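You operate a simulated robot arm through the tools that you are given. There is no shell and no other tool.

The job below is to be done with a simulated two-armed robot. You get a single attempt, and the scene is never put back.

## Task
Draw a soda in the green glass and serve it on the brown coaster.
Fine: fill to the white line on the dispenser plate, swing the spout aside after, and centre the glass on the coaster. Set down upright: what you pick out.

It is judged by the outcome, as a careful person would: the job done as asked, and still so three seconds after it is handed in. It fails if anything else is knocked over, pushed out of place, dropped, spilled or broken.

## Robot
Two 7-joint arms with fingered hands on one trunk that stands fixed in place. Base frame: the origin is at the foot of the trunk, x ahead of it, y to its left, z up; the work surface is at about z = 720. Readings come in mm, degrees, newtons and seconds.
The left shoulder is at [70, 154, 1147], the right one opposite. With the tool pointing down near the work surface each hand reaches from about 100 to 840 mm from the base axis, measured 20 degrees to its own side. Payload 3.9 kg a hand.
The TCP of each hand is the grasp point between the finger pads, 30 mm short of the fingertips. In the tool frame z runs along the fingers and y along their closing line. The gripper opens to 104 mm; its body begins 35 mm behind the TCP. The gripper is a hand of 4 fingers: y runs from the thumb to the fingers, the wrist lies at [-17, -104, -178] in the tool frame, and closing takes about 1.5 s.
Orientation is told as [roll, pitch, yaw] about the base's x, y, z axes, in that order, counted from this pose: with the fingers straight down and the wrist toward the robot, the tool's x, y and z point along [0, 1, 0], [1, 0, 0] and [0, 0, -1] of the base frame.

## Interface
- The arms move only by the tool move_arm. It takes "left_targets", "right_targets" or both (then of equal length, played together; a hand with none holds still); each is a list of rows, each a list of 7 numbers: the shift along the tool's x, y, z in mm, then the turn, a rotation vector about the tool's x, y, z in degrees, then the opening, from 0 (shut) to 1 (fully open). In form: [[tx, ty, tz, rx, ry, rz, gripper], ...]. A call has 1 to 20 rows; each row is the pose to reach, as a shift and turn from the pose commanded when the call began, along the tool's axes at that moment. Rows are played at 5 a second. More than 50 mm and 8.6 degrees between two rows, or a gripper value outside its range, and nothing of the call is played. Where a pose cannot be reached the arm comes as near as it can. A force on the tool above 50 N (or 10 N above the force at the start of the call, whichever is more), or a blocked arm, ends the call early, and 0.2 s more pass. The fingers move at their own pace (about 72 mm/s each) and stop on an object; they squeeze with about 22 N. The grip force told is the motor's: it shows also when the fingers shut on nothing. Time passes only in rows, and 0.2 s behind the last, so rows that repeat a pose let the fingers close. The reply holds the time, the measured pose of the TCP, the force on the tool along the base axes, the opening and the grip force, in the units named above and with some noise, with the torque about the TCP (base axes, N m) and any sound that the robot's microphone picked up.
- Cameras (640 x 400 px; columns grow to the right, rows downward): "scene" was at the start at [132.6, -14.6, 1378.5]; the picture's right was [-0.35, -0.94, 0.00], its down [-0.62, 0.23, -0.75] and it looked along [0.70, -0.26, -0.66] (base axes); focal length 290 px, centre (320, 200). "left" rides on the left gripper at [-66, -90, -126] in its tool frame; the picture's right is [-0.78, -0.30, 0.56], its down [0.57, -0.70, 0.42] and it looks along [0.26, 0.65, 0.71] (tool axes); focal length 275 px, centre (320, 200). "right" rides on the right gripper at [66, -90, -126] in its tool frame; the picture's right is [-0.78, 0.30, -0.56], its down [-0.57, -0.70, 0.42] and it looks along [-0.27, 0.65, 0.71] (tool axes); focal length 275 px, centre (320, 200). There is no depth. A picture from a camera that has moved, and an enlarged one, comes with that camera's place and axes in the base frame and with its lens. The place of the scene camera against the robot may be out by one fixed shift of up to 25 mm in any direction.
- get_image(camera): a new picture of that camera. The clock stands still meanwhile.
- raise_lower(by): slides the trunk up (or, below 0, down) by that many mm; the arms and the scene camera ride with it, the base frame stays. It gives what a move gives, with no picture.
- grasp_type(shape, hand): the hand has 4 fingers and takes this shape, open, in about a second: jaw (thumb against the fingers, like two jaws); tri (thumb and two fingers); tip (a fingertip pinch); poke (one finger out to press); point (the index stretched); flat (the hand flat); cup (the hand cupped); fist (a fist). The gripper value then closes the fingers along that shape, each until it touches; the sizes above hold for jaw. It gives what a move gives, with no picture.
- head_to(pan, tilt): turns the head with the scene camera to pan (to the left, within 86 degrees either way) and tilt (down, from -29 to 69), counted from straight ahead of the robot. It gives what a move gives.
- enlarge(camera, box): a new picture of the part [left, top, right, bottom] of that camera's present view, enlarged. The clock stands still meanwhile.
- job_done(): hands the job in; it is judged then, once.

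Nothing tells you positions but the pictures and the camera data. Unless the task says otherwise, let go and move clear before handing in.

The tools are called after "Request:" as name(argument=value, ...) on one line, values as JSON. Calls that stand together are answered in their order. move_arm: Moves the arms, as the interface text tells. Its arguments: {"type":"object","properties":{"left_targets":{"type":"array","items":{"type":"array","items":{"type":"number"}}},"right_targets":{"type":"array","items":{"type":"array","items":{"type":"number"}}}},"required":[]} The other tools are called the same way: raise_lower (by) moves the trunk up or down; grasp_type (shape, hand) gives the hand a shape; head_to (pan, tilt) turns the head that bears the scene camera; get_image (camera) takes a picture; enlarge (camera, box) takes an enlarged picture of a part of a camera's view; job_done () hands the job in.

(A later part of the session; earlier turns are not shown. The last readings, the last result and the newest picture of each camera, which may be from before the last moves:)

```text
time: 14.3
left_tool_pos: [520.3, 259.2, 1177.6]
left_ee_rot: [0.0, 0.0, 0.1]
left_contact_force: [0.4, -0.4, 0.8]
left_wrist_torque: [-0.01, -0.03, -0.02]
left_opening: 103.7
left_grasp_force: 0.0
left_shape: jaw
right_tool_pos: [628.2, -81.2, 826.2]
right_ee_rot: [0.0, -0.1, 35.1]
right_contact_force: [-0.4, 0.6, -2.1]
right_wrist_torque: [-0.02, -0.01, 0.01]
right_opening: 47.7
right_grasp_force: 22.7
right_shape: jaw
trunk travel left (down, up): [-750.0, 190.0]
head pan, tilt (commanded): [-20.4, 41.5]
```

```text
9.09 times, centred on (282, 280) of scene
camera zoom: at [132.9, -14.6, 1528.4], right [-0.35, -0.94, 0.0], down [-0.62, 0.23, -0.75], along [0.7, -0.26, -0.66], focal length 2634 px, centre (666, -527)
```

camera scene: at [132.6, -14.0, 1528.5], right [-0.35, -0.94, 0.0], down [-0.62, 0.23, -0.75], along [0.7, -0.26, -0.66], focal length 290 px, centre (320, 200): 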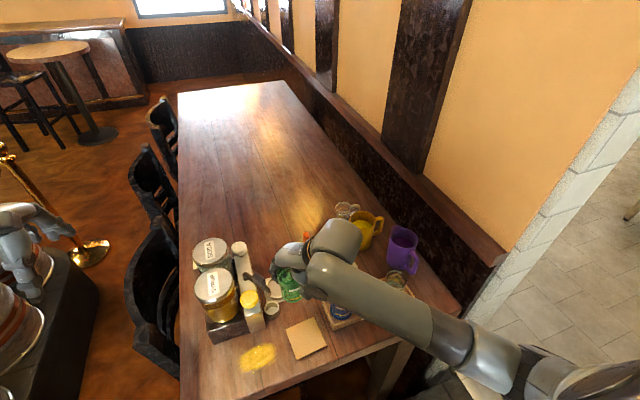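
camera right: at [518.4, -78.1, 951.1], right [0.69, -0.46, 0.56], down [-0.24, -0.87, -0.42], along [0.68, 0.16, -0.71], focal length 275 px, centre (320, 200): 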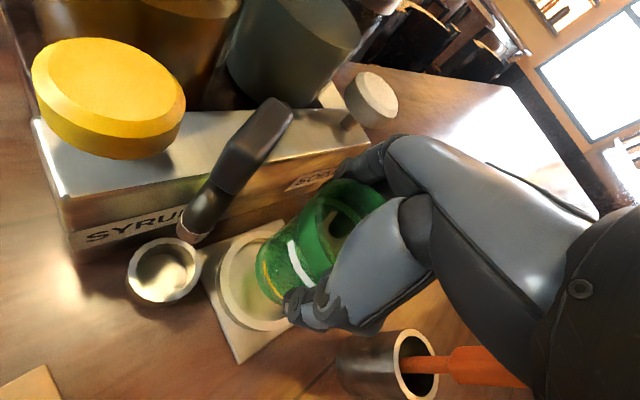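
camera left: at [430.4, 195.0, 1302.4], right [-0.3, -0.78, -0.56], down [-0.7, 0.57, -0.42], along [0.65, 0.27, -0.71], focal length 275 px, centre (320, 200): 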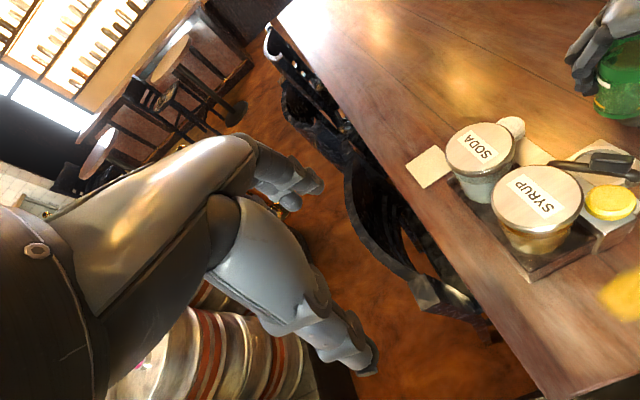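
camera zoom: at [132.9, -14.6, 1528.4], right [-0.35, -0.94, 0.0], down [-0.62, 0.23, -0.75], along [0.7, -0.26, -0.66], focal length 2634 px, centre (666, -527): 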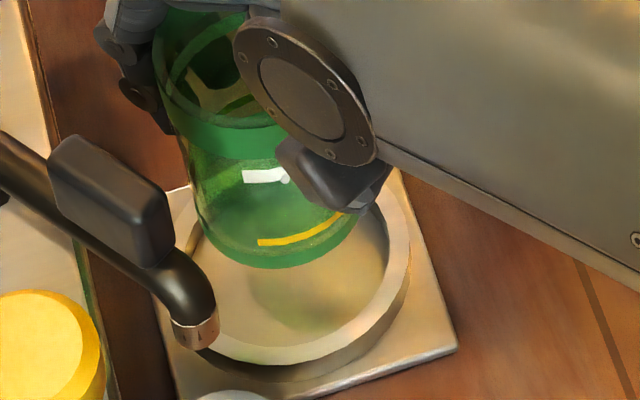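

Request:
move_arm(right_targets=[[0, 0, 10, 0, 0, 0, 0.4], [0, 0, 20, 0, 0, 0, 0.4], [0, 0, 20, 0, 0, 0, 0.4]])

Request:
enlarge(camera="right", box=[190, 170, 350, 360])

Request:
enlarge(camera="scene", box=[262, 258, 302, 302])

```text
time: 15.2
left_tool_pos: [519.7, 260.0, 1177.0]
left_ee_rot: [0.0, 0.0, 0.0]
left_contact_force: [0.0, 0.1, -0.8]
left_wrist_torque: [-0.03, 0.0, 0.02]
left_opening: 103.5
left_grasp_force: 0.0
left_shape: jaw
right_tool_pos: [628.7, -80.5, 806.4]
right_ee_rot: [0.0, 0.0, 35.1]
right_contact_force: [-0.2, -0.4, -1.1]
right_wrist_torque: [0.01, 0.01, -0.01]
right_opening: 47.5
right_grasp_force: 21.8
right_shape: jaw
trunk travel left (down, up): [-750.0, 190.0]
head pan, tilt (commanded): [-20.4, 41.5]
```

```text
2.11 times, centred on (270, 265) of right
camera zoom: at [518.5, -77.1, 931.6], right [0.69, -0.46, 0.56], down [-0.24, -0.87, -0.42], along [0.68, 0.16, -0.71], focal length 580 px, centre (425, 63)
```

zoom: 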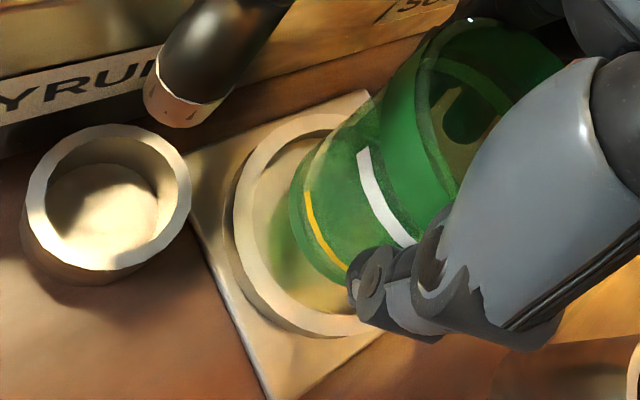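

```text
9.09 times, centred on (282, 280) of scene
camera zoom: at [132.8, -14.6, 1528.4], right [-0.35, -0.94, 0.0], down [-0.62, 0.23, -0.75], along [0.7, -0.26, -0.66], focal length 2634 px, centre (666, -527)
```

zoom: 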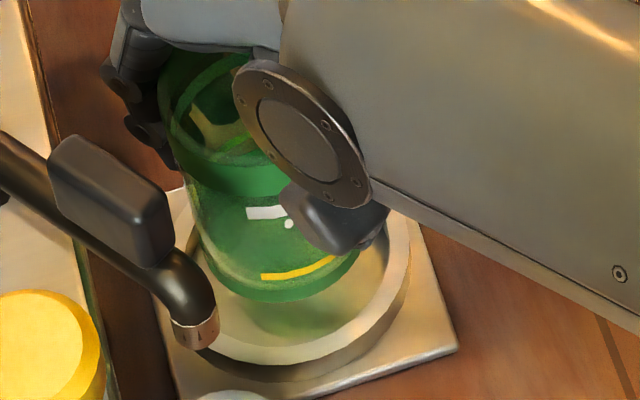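

The glass hangs straight below the grasp point, about 52 mm to its base, and lines up with the ring within about 2–3 mm. I'll correct that and lower gradually while watching the force.

Request:
move_arm(right_targets=[[1.8, -1.8, 0, 0, 0, 0, 0.4], [1.8, -1.8, 6, 0, 0, 0, 0.4], [1.8, -1.8, 12, 0, 0, 0, 0.4], [1.8, -1.8, 17, 0, 0, 0, 0.4], [1.8, -1.8, 17, 0, 0, 0, 0.4]])

Request:
enlarge(camera="right", box=[190, 170, 350, 360])

Request:
enlarge(camera="scene", box=[262, 258, 302, 302])

```text
time: 16.4
left_tool_pos: [519.1, 260.4, 1177.6]
left_ee_rot: [0.0, 0.0, 0.1]
left_contact_force: [0.1, 0.5, 0.7]
left_wrist_torque: [0.0, 0.01, 0.02]
left_opening: 103.7
left_grasp_force: 0.1
left_shape: jaw
right_tool_pos: [625.0, -81.7, 789.0]
right_ee_rot: [-0.1, 0.0, 35.0]
right_contact_force: [0.0, -0.2, -1.5]
right_wrist_torque: [0.01, 0.01, 0.0]
right_opening: 47.4
right_grasp_force: 22.0
right_shape: jaw
trunk travel left (down, up): [-750.0, 190.0]
head pan, tilt (commanded): [-20.4, 41.5]
```

```text
2.11 times, centred on (270, 265) of right
camera zoom: at [516.0, -78.4, 914.4], right [0.69, -0.46, 0.56], down [-0.24, -0.87, -0.42], along [0.68, 0.16, -0.71], focal length 580 px, centre (425, 63)
```

zoom: 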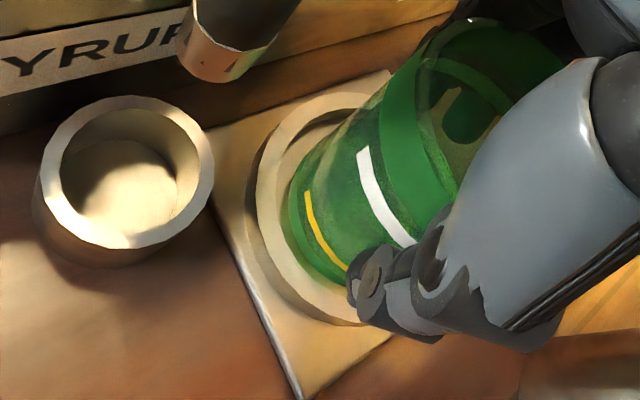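

```text
9.09 times, centred on (282, 280) of scene
camera zoom: at [132.9, -14.5, 1528.4], right [-0.35, -0.94, 0.0], down [-0.62, 0.23, -0.75], along [0.7, -0.26, -0.66], focal length 2634 px, centre (666, -527)
```

zoom: 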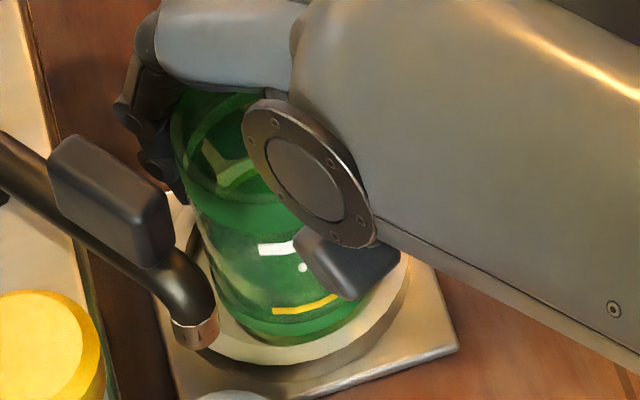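

No contact yet, and the base seems to be entering the ring cleanly. I'll lower in small steps until I feel the plate.

Request:
move_arm(right_targets=[[0, 0, 2, 0, 0, 0, 0.4], [0, 0, 4, 0, 0, 0, 0.4], [0, 0, 4, 0, 0, 0, 0.4]])

```text
time: 17.1
left_tool_pos: [519.9, 259.6, 1177.0]
left_ee_rot: [0.0, -0.1, 0.1]
left_contact_force: [-0.6, -0.1, 0.3]
left_wrist_torque: [-0.01, -0.03, 0.02]
left_opening: 103.8
left_grasp_force: 0.1
left_shape: jaw
right_tool_pos: [626.4, -81.9, 784.9]
right_ee_rot: [0.0, 0.0, 35.1]
right_contact_force: [0.2, -0.3, -1.0]
right_wrist_torque: [0.02, -0.02, -0.03]
right_opening: 47.9
right_grasp_force: 21.9
right_shape: jaw
trunk travel left (down, up): [-750.0, 190.0]
head pan, tilt (commanded): [-20.4, 41.5]
```

Request:
move_arm(right_targets=[[0, 0, 1.5, 0, 0, 0, 0.4], [0, 0, 3, 0, 0, 0, 0.4], [0, 0, 3, 0, 0, 0, 0.4]])

Request:
enlarge(camera="scene", box=[262, 258, 302, 302])

Request:
enlarge(camera="right", box=[190, 170, 350, 360])

```text
time: 17.9
left_tool_pos: [519.8, 259.5, 1176.4]
left_ee_rot: [0.0, 0.0, 0.0]
left_contact_force: [0.3, -0.2, 0.3]
left_wrist_torque: [0.01, 0.01, 0.01]
left_opening: 103.8
left_grasp_force: 0.0
left_shape: jaw
right_tool_pos: [625.1, -83.3, 781.4]
right_ee_rot: [0.0, 0.0, 35.2]
right_contact_force: [0.0, 0.6, -0.9]
right_wrist_torque: [-0.03, 0.0, 0.04]
right_opening: 47.9
right_grasp_force: 22.2
right_shape: jaw
trunk travel left (down, up): [-750.0, 190.0]
head pan, tilt (commanded): [-20.4, 41.5]
```

```text
9.09 times, centred on (282, 280) of scene
camera zoom: at [132.8, -14.5, 1528.5], right [-0.35, -0.94, 0.0], down [-0.62, 0.23, -0.75], along [0.7, -0.26, -0.66], focal length 2634 px, centre (666, -527)
```

zoom: 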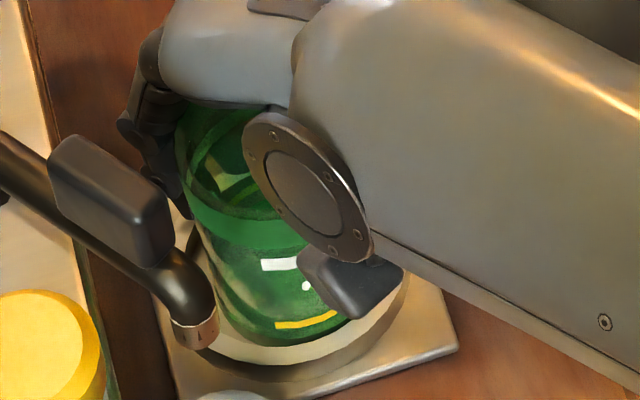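

```text
2.11 times, centred on (270, 265) of right
camera zoom: at [515.2, -78.4, 906.8], right [0.69, -0.46, 0.56], down [-0.24, -0.87, -0.42], along [0.68, 0.16, -0.71], focal length 580 px, centre (425, 63)
```

zoom: 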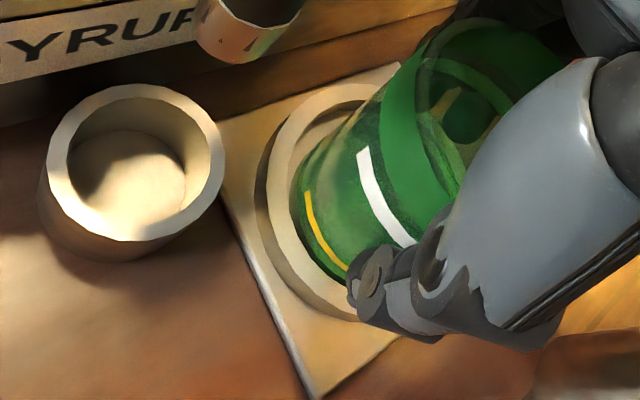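

Request:
move_arm(right_targets=[[0, 0, 1.5, 0, 0, 0, 0.4], [0, 0, 3, 0, 0, 0, 0.4], [0, 0, 3, 0, 0, 0, 0.4]])

```text
time: 18.8
left_tool_pos: [518.6, 261.0, 1179.8]
left_ee_rot: [0.0, 0.0, 0.1]
left_contact_force: [0.3, -0.2, 0.2]
left_wrist_torque: [-0.04, -0.05, 0.0]
left_opening: 103.6
left_grasp_force: 0.1
left_shape: jaw
right_tool_pos: [625.4, -82.6, 780.1]
right_ee_rot: [0.0, -0.1, 35.0]
right_contact_force: [-1.5, -0.8, 8.7]
right_wrist_torque: [-0.02, -0.01, 0.0]
right_opening: 48.0
right_grasp_force: 21.5
right_shape: jaw
trunk travel left (down, up): [-750.0, 190.0]
head pan, tilt (commanded): [-20.4, 41.5]
```

The glass is on the plate (8.7 N reaction). I'll ease the pressure, open the fingers and check it stays put.

Request:
move_arm(right_targets=[[0, 0, -1, 0, 0, 0, 0.4], [0, 0, -1, 0, 0, 0, 0.5], [0, 0, -1, 0, 0, 0, 0.6], [0, 0, -1, 0, 0, 0, 0.7], [0, 0, -1, 0, 0, 0, 0.8], [0, 0, -1, 0, 0, 0, 0.95], [0, 0, -1, 0, 0, 0, 0.95], [0, 0, -1, 0, 0, 0, 0.95]])

Request:
enlarge(camera="scene", box=[245, 240, 320, 305])

Request:
get_image(camera="right")

```text
time: 20.6
left_tool_pos: [519.6, 260.9, 1177.2]
left_ee_rot: [0.0, 0.0, 0.1]
left_contact_force: [-0.4, -0.9, -0.5]
left_wrist_torque: [0.01, 0.01, -0.02]
left_opening: 103.7
left_grasp_force: 0.1
left_shape: jaw
right_tool_pos: [625.5, -80.0, 778.9]
right_ee_rot: [-0.1, 0.0, 35.1]
right_contact_force: [-0.6, -0.4, -0.1]
right_wrist_torque: [-0.02, -0.04, 0.03]
right_opening: 98.6
right_grasp_force: 0.1
right_shape: jaw
trunk travel left (down, up): [-750.0, 190.0]
head pan, tilt (commanded): [-20.4, 41.5]
```

```text
6.15 times, centred on (282, 272) of scene
camera zoom: at [132.7, -14.5, 1528.5], right [-0.35, -0.94, 0.0], down [-0.62, 0.23, -0.75], along [0.7, -0.26, -0.66], focal length 1783 px, centre (551, -246)
```

zoom: 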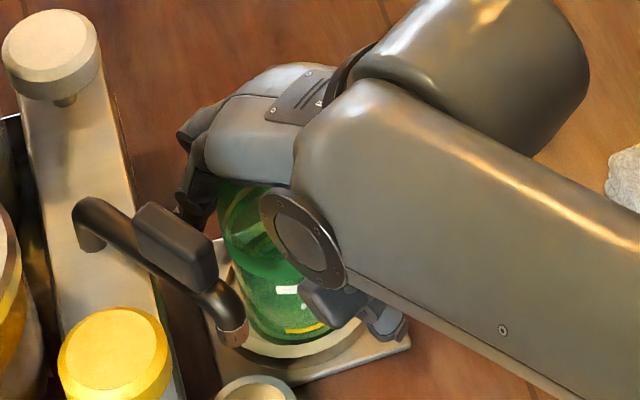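

```text
taken
camera right: at [515.6, -76.9, 905.6], right [0.69, -0.46, 0.56], down [-0.24, -0.87, -0.42], along [0.68, 0.16, -0.71], focal length 275 px, centre (320, 200)
```

right: 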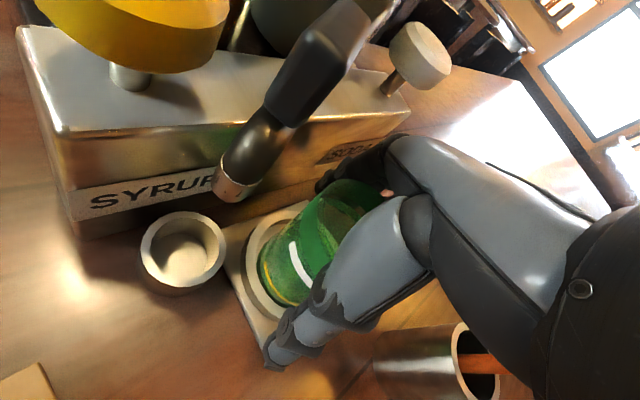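

The glass stands free in the ring. I'll lift the open hand straight up and look again.

Request:
move_arm(right_targets=[[0, 0, -15, 0, 0, 0, 0.95], [0, 0, -40, 0, 0, 0, 0.95], [0, 0, -75, 0, 0, 0, 0.95], [0, 0, -115, 0, 0, 0, 0.95], [0, 0, -160, 0, 0, 0, 0.95], [-30, -30, -180, 0, 0, 0, 0.95], [-60, -60, -190, 0, 0, 0, 0.95]])

Request:
enlarge(camera="scene", box=[235, 235, 325, 310])

Request:
get_image(camera="right")

```text
time: 22.1
left_tool_pos: [518.2, 258.4, 1178.3]
left_ee_rot: [0.1, 0.0, 0.0]
left_contact_force: [-0.1, -0.1, -0.1]
left_wrist_torque: [0.02, -0.01, 0.01]
left_opening: 103.6
left_grasp_force: 0.0
left_shape: jaw
right_tool_pos: [608.5, -166.4, 970.0]
right_ee_rot: [0.1, -0.1, 35.2]
right_contact_force: [0.3, -0.2, -0.4]
right_wrist_torque: [0.04, -0.01, 0.0]
right_opening: 98.6
right_grasp_force: 0.0
right_shape: jaw
trunk travel left (down, up): [-750.0, 190.0]
head pan, tilt (commanded): [-20.4, 41.5]
```

```text
5.33 times, centred on (280, 272) of scene
camera zoom: at [131.5, -16.9, 1528.5], right [-0.35, -0.94, 0.0], down [-0.62, 0.23, -0.75], along [0.7, -0.26, -0.66], focal length 1545 px, centre (533, -187)
```

zoom: 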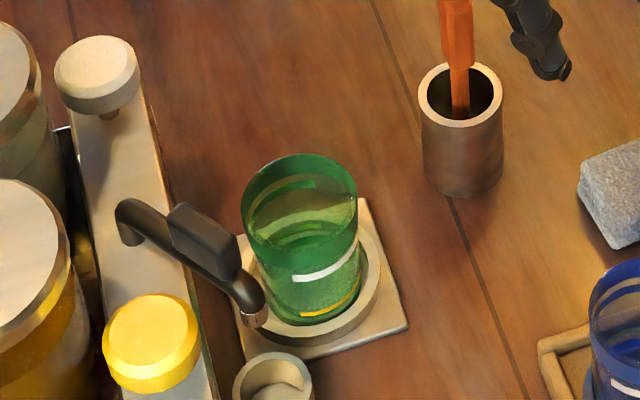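

```text
taken
camera right: at [498.3, -163.7, 1094.9], right [0.69, -0.47, 0.56], down [-0.24, -0.87, -0.43], along [0.68, 0.16, -0.71], focal length 275 px, centre (320, 200)
```

right: 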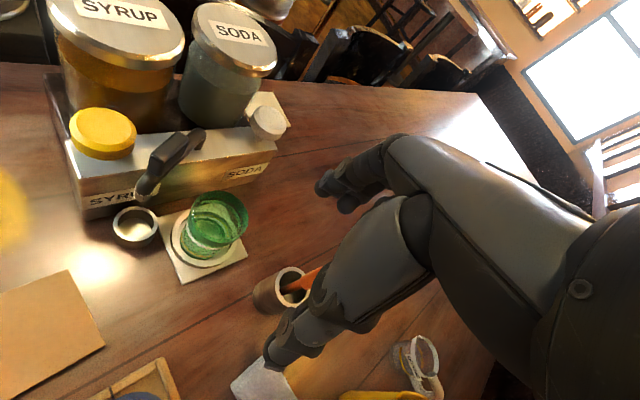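

The green glass stands upright in the ring and nothing else moved. I'll back off and put the right hand into the poke shape to see where its finger is.

Request:
move_arm(right_targets=[[12, -21, -30, 0, 0, 0, 0.95], [24, -42, -60, 0, 0, 0, 0.95]])

Request:
grasp_type(hand="right", shape="poke")

Request:
get_image(camera="right")

Request:
get_image(camera="scene")

```text
time: 22.8
left_tool_pos: [516.8, 259.4, 1177.5]
left_ee_rot: [0.0, -0.2, 0.2]
left_contact_force: [-0.7, -0.1, 0.1]
left_wrist_torque: [0.01, 0.02, -0.01]
left_opening: 103.6
left_grasp_force: 0.0
left_shape: jaw
right_tool_pos: [562.2, -169.7, 1030.8]
right_ee_rot: [0.1, -0.1, 35.1]
right_contact_force: [-0.2, -0.5, -0.9]
right_wrist_torque: [0.01, 0.02, 0.01]
right_opening: 98.5
right_grasp_force: 0.0
right_shape: jaw
trunk travel left (down, up): [-750.0, 190.0]
head pan, tilt (commanded): [-20.4, 41.5]
```

```text
time: 23.6
left_tool_pos: [519.7, 259.9, 1178.4]
left_ee_rot: [0.0, 0.0, 0.1]
left_contact_force: [-0.2, 1.0, 0.1]
left_wrist_torque: [0.02, -0.01, -0.01]
left_opening: 103.8
left_grasp_force: 0.1
left_shape: jaw
right_tool_pos: [564.3, -168.7, 1031.2]
right_ee_rot: [-0.1, 0.0, 35.1]
right_contact_force: [0.7, 0.3, 0.0]
right_wrist_torque: [0.01, -0.02, -0.03]
right_opening: 0.0
right_grasp_force: 0.1
right_shape: poke
trunk travel left (down, up): [-750.0, 190.0]
head pan, tilt (commanded): [-20.4, 41.5]
```

```text
taken
camera right: at [454.1, -165.0, 1155.3], right [0.69, -0.46, 0.56], down [-0.24, -0.87, -0.42], along [0.68, 0.16, -0.71], focal length 275 px, centre (320, 200)
```

right: 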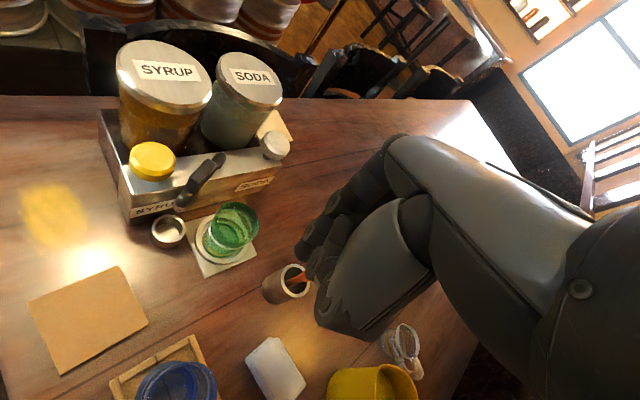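

```text
taken
camera scene: at [132.9, -14.4, 1528.4], right [-0.35, -0.94, 0.0], down [-0.62, 0.23, -0.75], along [0.7, -0.26, -0.66], focal length 290 px, centre (320, 200)
```

scene: 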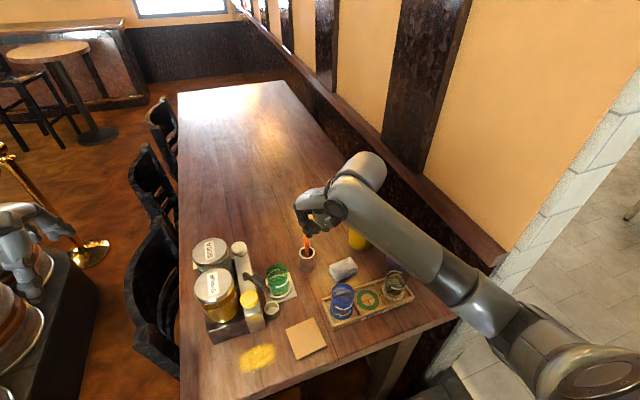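

Request:
enlarge(camera="right", box=[270, 130, 430, 350])

Request:
enlarge(camera="scene", box=[270, 150, 370, 270])

```text
1.82 times, centred on (350, 240) of right
camera zoom: at [454.1, -165.0, 1155.3], right [0.69, -0.46, 0.56], down [-0.24, -0.87, -0.42], along [0.68, 0.16, -0.71], focal length 500 px, centre (266, 127)
```

zoom: 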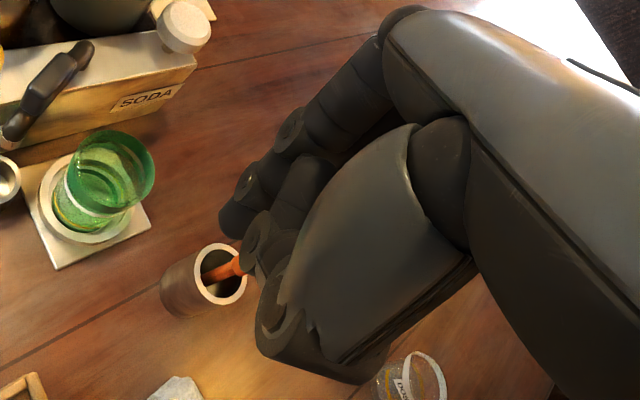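

```text
3.33 times, centred on (320, 210) of scene
camera zoom: at [132.9, -14.4, 1528.4], right [-0.35, -0.94, 0.0], down [-0.62, 0.23, -0.75], along [0.7, -0.26, -0.66], focal length 966 px, centre (320, 167)
```

zoom: 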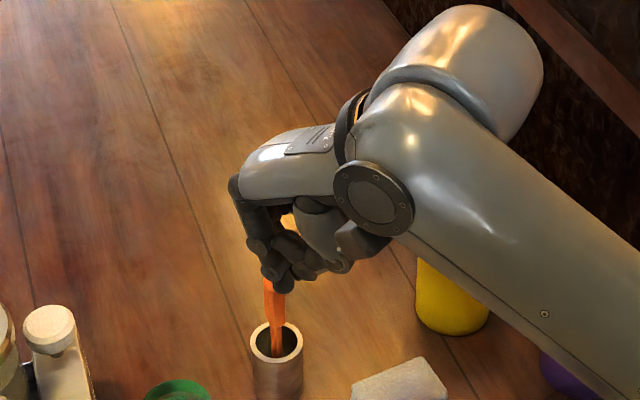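

Request:
enlarge(camera="scene", box=[228, 235, 278, 285])

Request:
enlarge(camera="scene", box=[235, 270, 295, 315])

Request:
enlarge(camera="right", box=[110, 120, 230, 210])

Request:
enlarge(camera="right", box=[140, 170, 280, 280])

```text
8.00 times, centred on (253, 260) of scene
camera zoom: at [132.9, -14.4, 1528.4], right [-0.35, -0.94, 0.0], down [-0.62, 0.23, -0.75], along [0.7, -0.26, -0.66], focal length 2318 px, centre (856, -280)
```

zoom: 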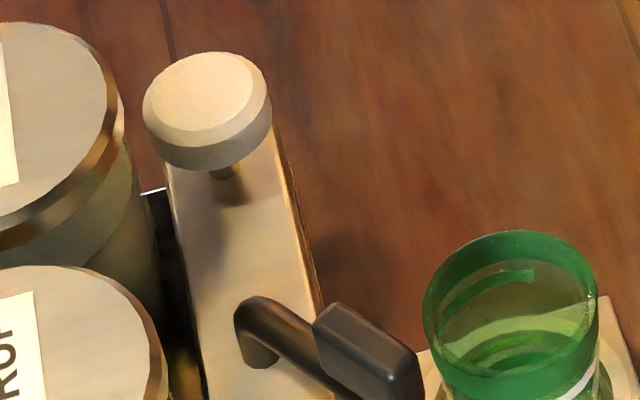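

```text
8.89 times, centred on (265, 292) of scene
camera zoom: at [132.9, -14.4, 1528.4], right [-0.35, -0.94, 0.0], down [-0.62, 0.23, -0.75], along [0.7, -0.26, -0.66], focal length 2575 px, centre (809, -622)
```

zoom: 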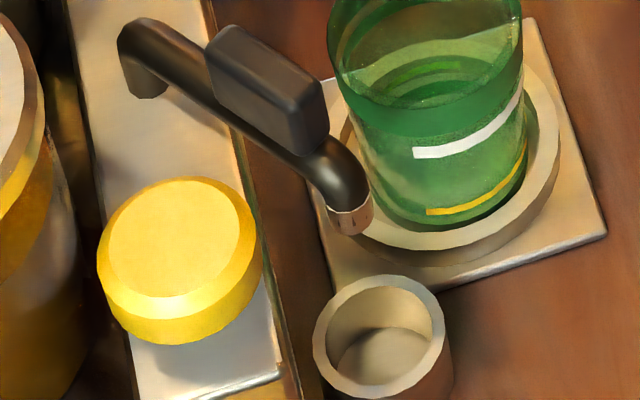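

```text
4.44 times, centred on (170, 165) of right
camera zoom: at [454.1, -165.0, 1155.3], right [0.69, -0.46, 0.56], down [-0.24, -0.87, -0.42], along [0.68, 0.16, -0.71], focal length 1224 px, centre (987, 356)
```

zoom: 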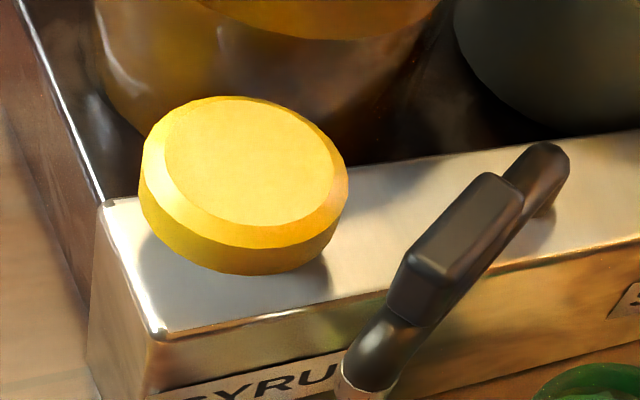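

```text
3.64 times, centred on (210, 225) of right
camera zoom: at [454.1, -165.0, 1155.3], right [0.69, -0.46, 0.56], down [-0.24, -0.87, -0.42], along [0.68, 0.16, -0.71], focal length 1001 px, centre (720, 109)
```

zoom: 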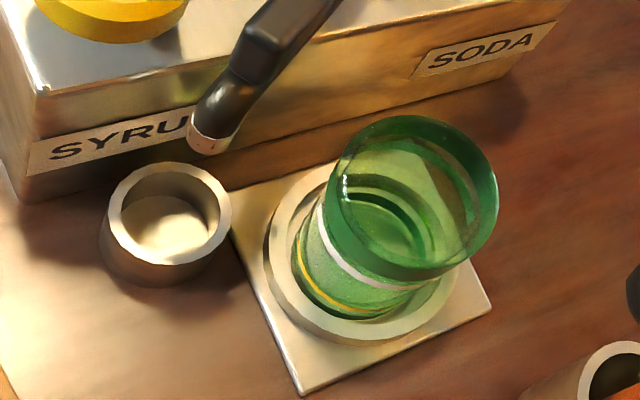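

Request:
enlarge(camera="scene", box=[288, 190, 338, 240])

Request:
enlarge(camera="right", box=[285, 190, 365, 350])

```text
8.00 times, centred on (313, 215) of scene
camera zoom: at [132.9, -14.4, 1528.4], right [-0.35, -0.94, 0.0], down [-0.62, 0.23, -0.75], along [0.7, -0.26, -0.66], focal length 2318 px, centre (376, 80)
```

zoom: 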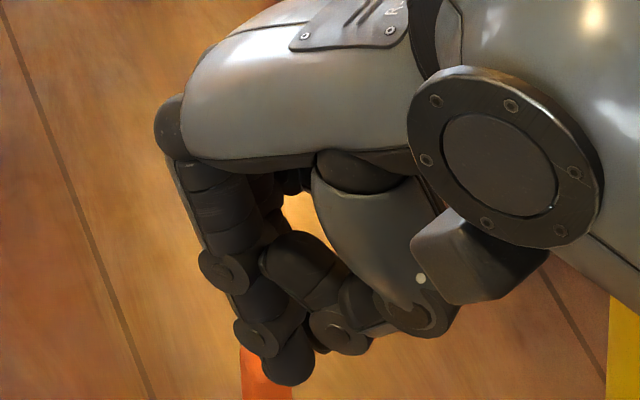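

```text
2.50 times, centred on (325, 270) of right
camera zoom: at [454.1, -165.0, 1155.3], right [0.69, -0.46, 0.56], down [-0.24, -0.87, -0.42], along [0.68, 0.16, -0.71], focal length 688 px, centre (308, 25)
```

zoom: 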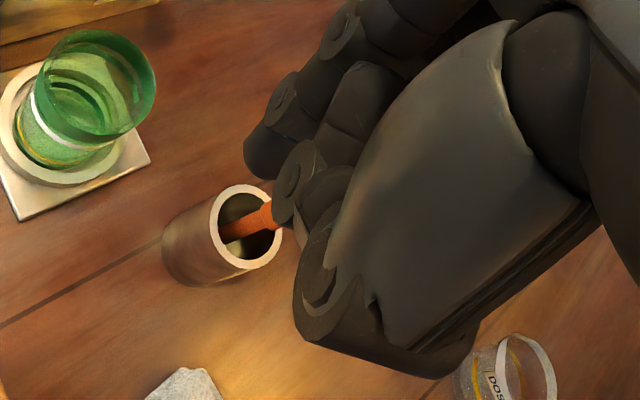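

The poke finger protrudes only a little. I'll try the "point" shape, whose stretched index should reach further past the knuckles.

Request:
move_arm(right_targets=[[0, -20, -30, 0, 0, 0, 1], [0, -40, -60, 0, 0, 0, 1]])

Request:
grasp_type(hand="right", shape="point")

Request:
get_image(camera="right")

Request:
enlarge(camera="scene", box=[280, 150, 370, 240])

```text
time: 24.2
left_tool_pos: [519.2, 258.8, 1177.1]
left_ee_rot: [0.0, 0.0, 0.1]
left_contact_force: [0.3, 0.0, 0.1]
left_wrist_torque: [-0.01, 0.03, 0.01]
left_opening: 103.7
left_grasp_force: 0.1
left_shape: jaw
right_tool_pos: [530.2, -191.6, 1093.2]
right_ee_rot: [-0.1, 0.1, 35.0]
right_contact_force: [-0.2, -0.2, -0.2]
right_wrist_torque: [0.02, 0.01, 0.01]
right_opening: 0.4
right_grasp_force: 0.1
right_shape: poke
trunk travel left (down, up): [-750.0, 190.0]
head pan, tilt (commanded): [-20.4, 41.5]
```

```text
time: 25.1
left_tool_pos: [519.1, 259.2, 1176.9]
left_ee_rot: [0.0, 0.0, 0.1]
left_contact_force: [-0.9, 0.1, -0.7]
left_wrist_torque: [0.03, 0.01, -0.03]
left_opening: 103.6
left_grasp_force: 0.0
left_shape: jaw
right_tool_pos: [532.0, -190.3, 1092.4]
right_ee_rot: [0.0, 0.0, 35.2]
right_contact_force: [0.7, 0.6, -0.4]
right_wrist_torque: [-0.01, 0.01, -0.02]
right_opening: 0.0
right_grasp_force: 0.1
right_shape: point
trunk travel left (down, up): [-750.0, 190.0]
head pan, tilt (commanded): [-20.4, 41.5]
```

```text
taken
camera right: at [421.3, -186.9, 1217.1], right [0.69, -0.46, 0.56], down [-0.24, -0.87, -0.42], along [0.68, 0.16, -0.71], focal length 275 px, centre (320, 200)
```

right: 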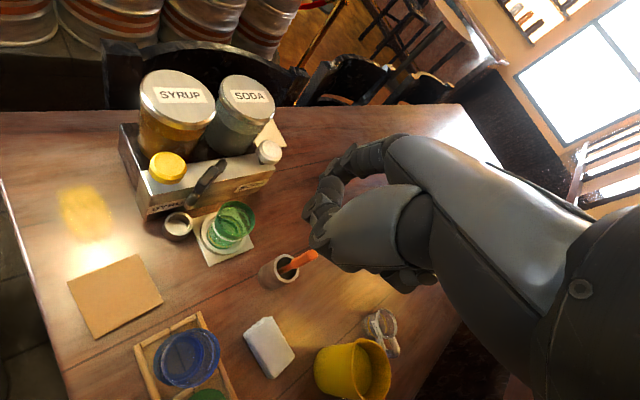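

```text
4.44 times, centred on (325, 195) of scene
camera zoom: at [132.8, -14.5, 1528.4], right [-0.35, -0.94, 0.0], down [-0.62, 0.23, -0.75], along [0.7, -0.26, -0.66], focal length 1288 px, centre (298, 222)
```

zoom: 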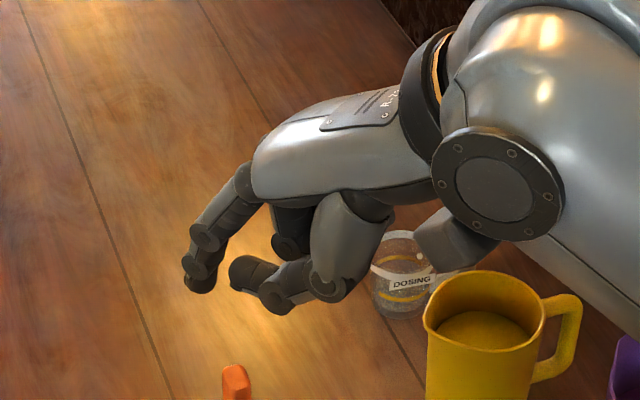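

Request:
enlarge(camera="right", box=[280, 120, 440, 300])

Request:
enlarge(camera="scene", box=[295, 175, 345, 225])

```text
2.22 times, centred on (360, 210) of right
camera zoom: at [421.3, -186.9, 1217.1], right [0.69, -0.46, 0.56], down [-0.24, -0.87, -0.42], along [0.68, 0.16, -0.71], focal length 612 px, centre (231, 178)
```

zoom: 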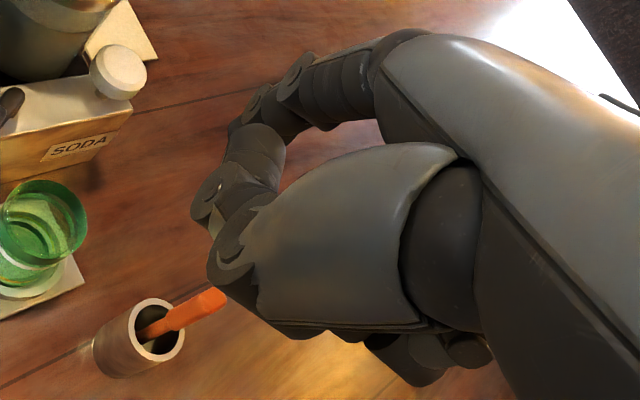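

```text
8.00 times, centred on (320, 200) of scene
camera zoom: at [132.8, -14.5, 1528.4], right [-0.35, -0.94, 0.0], down [-0.62, 0.23, -0.75], along [0.7, -0.26, -0.66], focal length 2318 px, centre (320, 200)
```

zoom: 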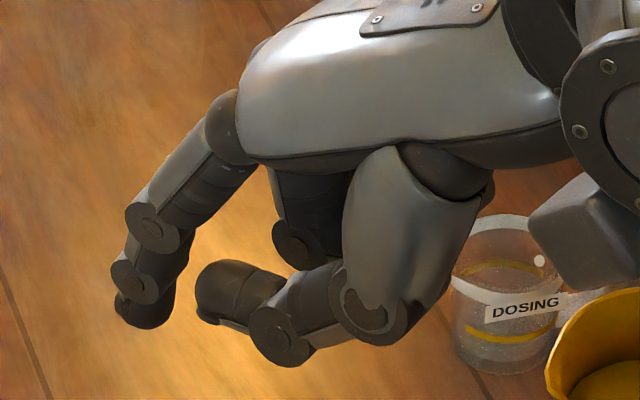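

I'll go back to poke, which gives the clearest downward fingertip, square the hand to yaw 0 and bring it above the spout handle near [585, -9].

Request:
grasp_type(hand="right", shape="poke")

Request:
move_arm(right_targets=[[17.5, 24, 18.7, 0, 0, 6, 0], [35, 48, 37.4, 0, 0, 12, 0], [52.5, 72, 56, 0, 0, 18, 0], [70, 96, 74.7, 0, 0, 24, 0], [87.5, 120, 93.4, 0, 0, 30, 0], [105.2, 144.4, 112, 0, 0, 35, 0], [105.2, 144.4, 112, 0, 0, 35, 0]])

Request:
get_image(camera="right")

Request:
enlarge(camera="scene", box=[220, 220, 320, 310])

```text
time: 26.1
left_tool_pos: [520.1, 260.6, 1177.0]
left_ee_rot: [0.0, 0.0, 0.1]
left_contact_force: [0.3, -0.7, 0.1]
left_wrist_torque: [0.02, 0.02, -0.03]
left_opening: 103.8
left_grasp_force: 0.0
left_shape: jaw
right_tool_pos: [530.4, -190.5, 1091.5]
right_ee_rot: [0.0, 0.1, 35.0]
right_contact_force: [0.4, -0.4, 0.1]
right_wrist_torque: [-0.01, 0.0, 0.02]
right_opening: 0.3
right_grasp_force: 0.1
right_shape: poke
trunk travel left (down, up): [-750.0, 190.0]
head pan, tilt (commanded): [-20.4, 41.5]
```

```text
time: 27.6
left_tool_pos: [518.6, 259.8, 1176.9]
left_ee_rot: [0.0, 0.0, 0.1]
left_contact_force: [0.5, 0.1, -0.1]
left_wrist_torque: [0.05, 0.01, 0.02]
left_opening: 103.7
left_grasp_force: 0.1
left_shape: jaw
right_tool_pos: [585.9, -23.0, 979.3]
right_ee_rot: [0.1, 0.0, 0.0]
right_contact_force: [0.2, -0.1, -0.9]
right_wrist_torque: [0.01, -0.03, -0.02]
right_opening: 0.0
right_grasp_force: 0.0
right_shape: poke
trunk travel left (down, up): [-750.0, 190.0]
head pan, tilt (commanded): [-20.4, 41.5]
```

```text
taken
camera right: at [496.3, 43.6, 1104.1], right [0.3, -0.78, 0.56], down [-0.7, -0.57, -0.42], along [0.65, -0.26, -0.71], focal length 275 px, centre (320, 200)
```

right: 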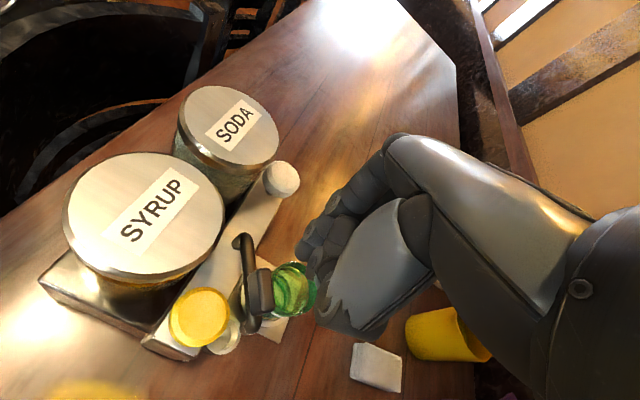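

```text
4.44 times, centred on (270, 265) of scene
camera zoom: at [132.3, -15.4, 1528.5], right [-0.35, -0.94, 0.0], down [-0.62, 0.23, -0.75], along [0.7, -0.26, -0.66], focal length 1288 px, centre (542, -89)
```

zoom: 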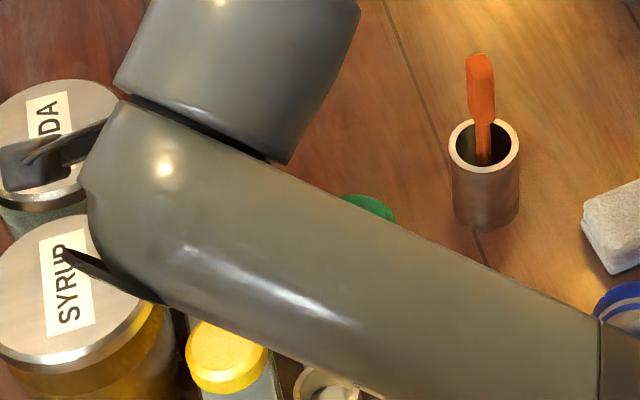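

The forearm blocks the view and the wrist camera sits over the jar at yaw 0, so I'll turn back to yaw 35 at this height and check the fingertip against the handle.

Request:
move_arm(right_targets=[[1, 2, 0, 0, 0, -7, 0], [3, 4, 0, 0, 0, -14, 0], [4, 6, 0, 0, 0, -21, 0], [6, 8, 0, 0, 0, -28, 0], [7, 10, 0, 0, 0, -35, 0], [7, 10, 0, 0, 0, -35, 0]])

Request:
get_image(camera="right")

Request:
enlarge(camera="scene", box=[220, 220, 320, 310])

```text
time: 29.1
left_tool_pos: [518.1, 261.4, 1176.5]
left_ee_rot: [0.0, 0.0, 0.1]
left_contact_force: [0.1, 0.2, 0.4]
left_wrist_torque: [0.0, -0.02, 0.0]
left_opening: 103.7
left_grasp_force: 0.1
left_shape: jaw
right_tool_pos: [598.4, -16.6, 978.5]
right_ee_rot: [0.0, 0.1, 35.2]
right_contact_force: [-0.8, -0.1, 1.0]
right_wrist_torque: [0.03, -0.01, 0.0]
right_opening: 0.1
right_grasp_force: 0.2
right_shape: poke
trunk travel left (down, up): [-750.0, 190.0]
head pan, tilt (commanded): [-20.4, 41.5]
```

```text
taken
camera right: at [487.8, -12.4, 1102.8], right [0.69, -0.46, 0.56], down [-0.24, -0.87, -0.42], along [0.68, 0.16, -0.71], focal length 275 px, centre (320, 200)
```

right: 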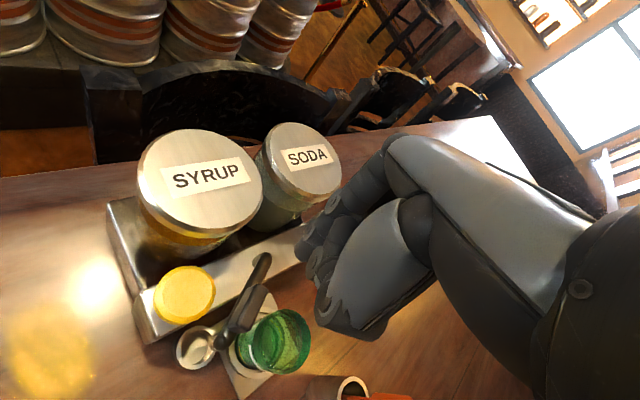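

```text
4.44 times, centred on (270, 265) of scene
camera zoom: at [132.5, -14.2, 1528.5], right [-0.35, -0.94, 0.0], down [-0.62, 0.23, -0.75], along [0.7, -0.26, -0.66], focal length 1288 px, centre (542, -89)
```

zoom: 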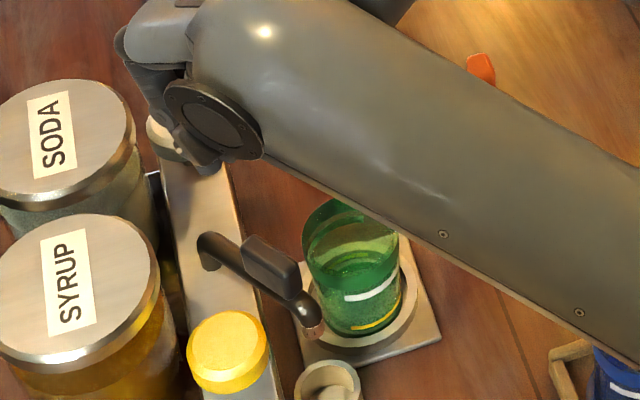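

Request:
move_arm(right_targets=[[0, 0, 25, 0, 0, 0, 0], [0, 0, 50, 0, 0, 0, 0], [0, 0, 60, 0, 0, 0, 0], [0, 0, 60, 0, 0, 0, 0]])

Request:
enlarge(camera="right", box=[170, 190, 370, 360])

Request:
enlarge(camera="scene", box=[230, 235, 300, 305])

```text
time: 30.1
left_tool_pos: [519.6, 260.3, 1176.4]
left_ee_rot: [0.0, 0.0, 0.1]
left_contact_force: [-0.8, 0.0, 0.4]
left_wrist_torque: [0.03, 0.02, -0.03]
left_opening: 103.8
left_grasp_force: 0.1
left_shape: jaw
right_tool_pos: [600.8, -13.2, 917.2]
right_ee_rot: [0.0, 0.0, 35.1]
right_contact_force: [-0.5, -1.1, 0.2]
right_wrist_torque: [0.0, -0.03, 0.0]
right_opening: 0.0
right_grasp_force: 0.0
right_shape: poke
trunk travel left (down, up): [-750.0, 190.0]
head pan, tilt (commanded): [-20.4, 41.5]
```

```text
2.35 times, centred on (270, 275) of right
camera zoom: at [489.6, -11.7, 1042.0], right [0.69, -0.46, 0.56], down [-0.24, -0.87, -0.42], along [0.68, 0.16, -0.71], focal length 648 px, centre (438, 24)
```

zoom: 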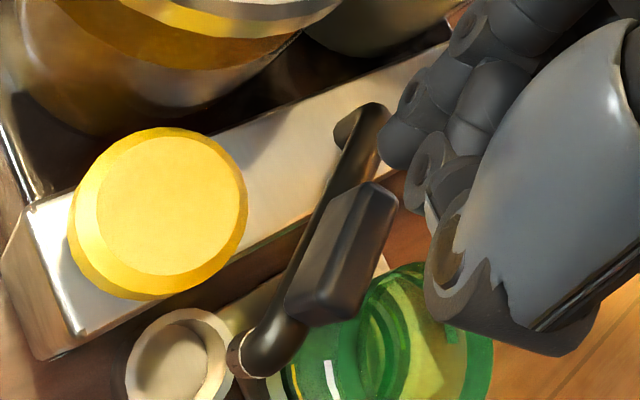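

```text
5.71 times, centred on (265, 270) of scene
camera zoom: at [132.7, -14.5, 1528.4], right [-0.35, -0.94, 0.0], down [-0.62, 0.23, -0.75], along [0.7, -0.26, -0.66], focal length 1655 px, centre (634, -200)
```

zoom: 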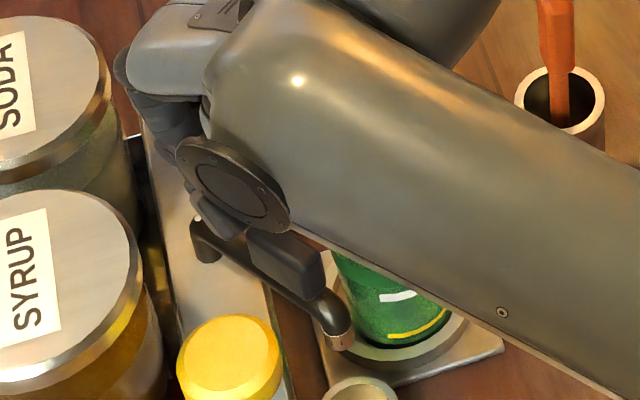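

Request:
move_arm(right_targets=[[4.3, -8, 0, 0, 0, 0, 0], [4.3, -8, 8, 0, 0, 0, 0], [4.3, -8, 15, 0, 0, 0, 0], [4.3, -8, 15, 0, 0, 0, 0]])

Request:
enlarge(camera="right", box=[220, 190, 360, 310])

Request:
enlarge(camera="scene", box=[235, 245, 290, 300])

```text
time: 31.1
left_tool_pos: [517.6, 259.2, 1180.0]
left_ee_rot: [0.0, -0.2, 0.0]
left_contact_force: [-0.3, -0.3, -0.4]
left_wrist_torque: [-0.02, 0.01, 0.0]
left_opening: 103.5
left_grasp_force: 0.0
left_shape: jaw
right_tool_pos: [591.4, -15.8, 907.7]
right_ee_rot: [-0.2, -0.5, 35.1]
right_contact_force: [6.3, 0.8, 25.1]
right_wrist_torque: [-0.22, -0.26, 0.06]
right_opening: 0.1
right_grasp_force: 0.0
right_shape: poke
trunk travel left (down, up): [-750.0, 190.0]
head pan, tilt (commanded): [-20.4, 41.5]
```

```text
3.33 times, centred on (290, 250) of right
camera zoom: at [479.5, -12.5, 1031.5], right [0.68, -0.47, 0.56], down [-0.24, -0.87, -0.43], along [0.69, 0.16, -0.71], focal length 918 px, centre (420, 33)
```

zoom: 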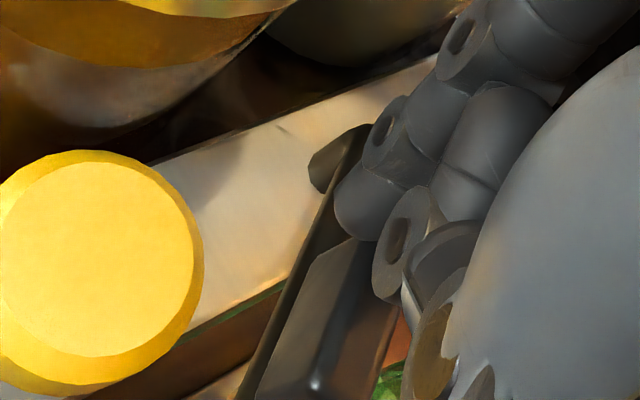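

```text
7.27 times, centred on (262, 272) of scene
camera zoom: at [130.4, -14.2, 1529.1], right [-0.35, -0.94, 0.0], down [-0.62, 0.23, -0.75], along [0.7, -0.26, -0.66], focal length 2107 px, centre (738, -327)
```

zoom: 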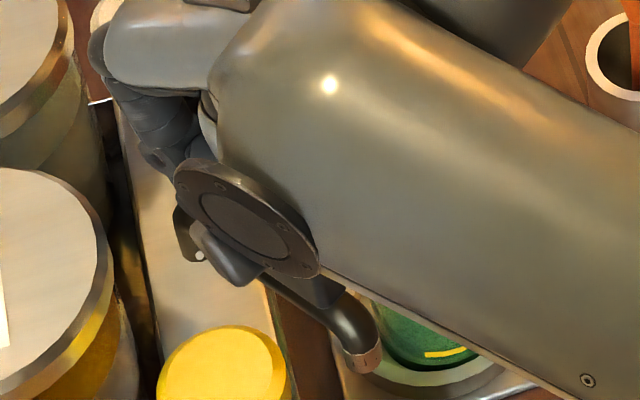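

The hand touched the handle's top (25 N) before the fingertip got beside it, so that approach doesn't fit. I'll lift off and check nothing moved.

Request:
move_arm(right_targets=[[0, 0, -20, 0, 0, 0, 0], [0, 0, -60, 0, 0, 0, 0], [0, -15, -95, 0, 0, 0, 0], [0, -30, -115, 0, 0, 0, 0]])

Request:
get_image(camera="right")

Request:
enlarge(camera="scene", box=[225, 230, 315, 310])

```text
time: 32.0
left_tool_pos: [519.7, 259.6, 1177.4]
left_ee_rot: [0.0, 0.0, 0.1]
left_contact_force: [-0.4, 1.0, 0.0]
left_wrist_torque: [-0.02, -0.02, 0.0]
left_opening: 103.7
left_grasp_force: 0.1
left_shape: jaw
right_tool_pos: [564.6, -35.8, 1017.3]
right_ee_rot: [0.0, 0.0, 35.1]
right_contact_force: [1.1, -0.9, -0.8]
right_wrist_torque: [-0.03, 0.0, -0.03]
right_opening: 0.1
right_grasp_force: 0.1
right_shape: poke
trunk travel left (down, up): [-750.0, 190.0]
head pan, tilt (commanded): [-20.4, 41.5]
```

```text
taken
camera right: at [454.9, -31.5, 1143.1], right [0.69, -0.46, 0.56], down [-0.24, -0.87, -0.42], along [0.68, 0.16, -0.71], focal length 275 px, centre (320, 200)
```

right: 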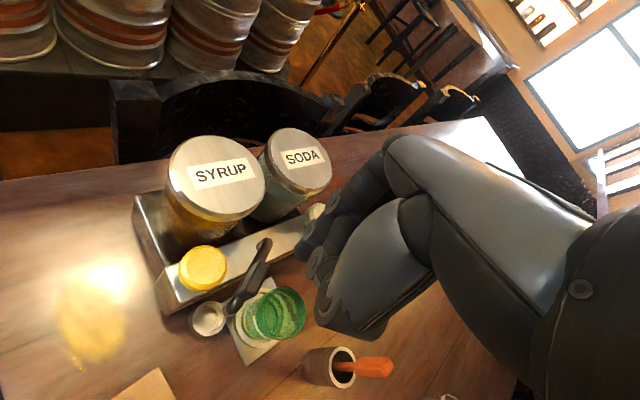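

```text
5.00 times, centred on (270, 270) of scene
camera zoom: at [132.4, -15.1, 1528.4], right [-0.35, -0.94, 0.0], down [-0.62, 0.23, -0.75], along [0.7, -0.26, -0.66], focal length 1448 px, centre (570, -150)
```

zoom: 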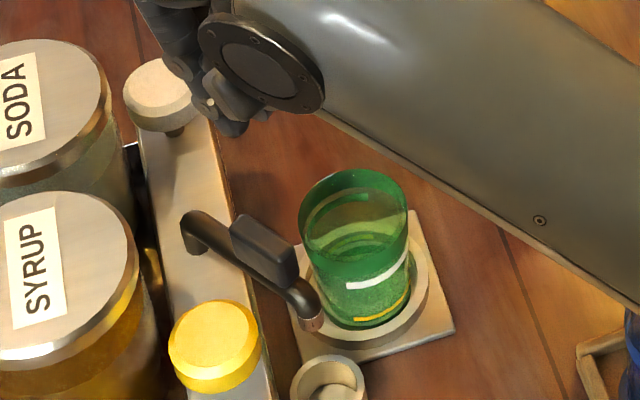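

All is as before. Better plan: close the hand in jaw shape and push the outer end of the spout from its near side (+x), following its arc. I'll move to the near side of the nozzle.

Request:
grasp_type(hand="right", shape="jaw")

Request:
move_arm(right_targets=[[2.5, -10.5, 8, 0, 0, 7, 0.5], [5, -21, 15, 0, 0, 14, 0.2], [7.5, -31.5, 23, 0, 0, 21, 0], [10, -42, 30, 0, 0, 28, 0], [12.3, -52.4, 37, 0, 0, 35, 0], [12.3, -52.4, 37, 0, 0, 35, 0], [12.3, -52.4, 37, 0, 0, 35, 0]])

Request:
get_image(camera="right")

Request:
get_image(camera="scene")

```text
time: 33.0
left_tool_pos: [520.1, 259.9, 1178.1]
left_ee_rot: [0.1, -0.1, 0.2]
left_contact_force: [0.4, 0.0, 0.9]
left_wrist_torque: [0.03, -0.03, 0.01]
left_opening: 103.9
left_grasp_force: 0.1
left_shape: jaw
right_tool_pos: [566.4, -34.1, 1017.9]
right_ee_rot: [0.0, 0.1, 35.1]
right_contact_force: [0.1, -0.2, 0.4]
right_wrist_torque: [-0.01, -0.02, 0.04]
right_opening: 103.7
right_grasp_force: 0.1
right_shape: jaw
trunk travel left (down, up): [-750.0, 190.0]
head pan, tilt (commanded): [-20.4, 41.5]
```

```text
time: 34.5
left_tool_pos: [519.1, 259.4, 1177.9]
left_ee_rot: [0.0, -0.1, 0.2]
left_contact_force: [-0.3, 0.9, -0.1]
left_wrist_torque: [0.0, -0.04, -0.01]
left_opening: 103.7
left_grasp_force: 0.1
left_shape: jaw
right_tool_pos: [516.5, -54.8, 979.5]
right_ee_rot: [0.1, 0.0, 0.0]
right_contact_force: [0.1, 0.0, 0.3]
right_wrist_torque: [0.01, -0.05, 0.0]
right_opening: 0.1
right_grasp_force: 22.1
right_shape: jaw
trunk travel left (down, up): [-750.0, 190.0]
head pan, tilt (commanded): [-20.4, 41.5]
```

```text
taken
camera right: at [427.9, 12.2, 1105.7], right [0.3, -0.78, 0.56], down [-0.7, -0.57, -0.42], along [0.65, -0.26, -0.71], focal length 275 px, centre (320, 200)
```

right: 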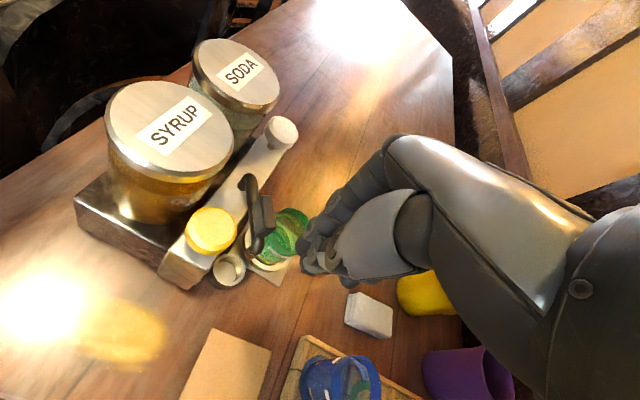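

```text
taken
camera scene: at [132.5, -14.5, 1528.5], right [-0.35, -0.94, 0.0], down [-0.62, 0.23, -0.75], along [0.7, -0.26, -0.66], focal length 290 px, centre (320, 200)
```

scene: 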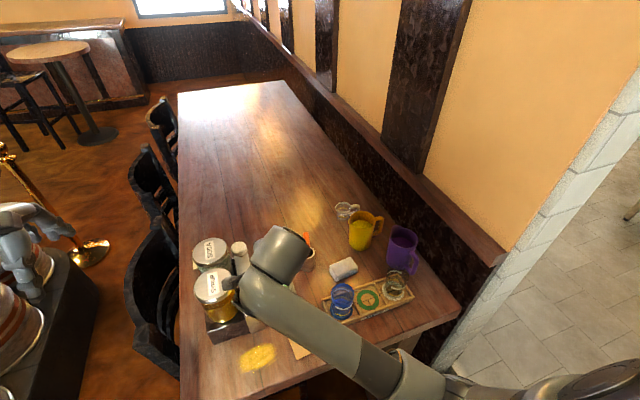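

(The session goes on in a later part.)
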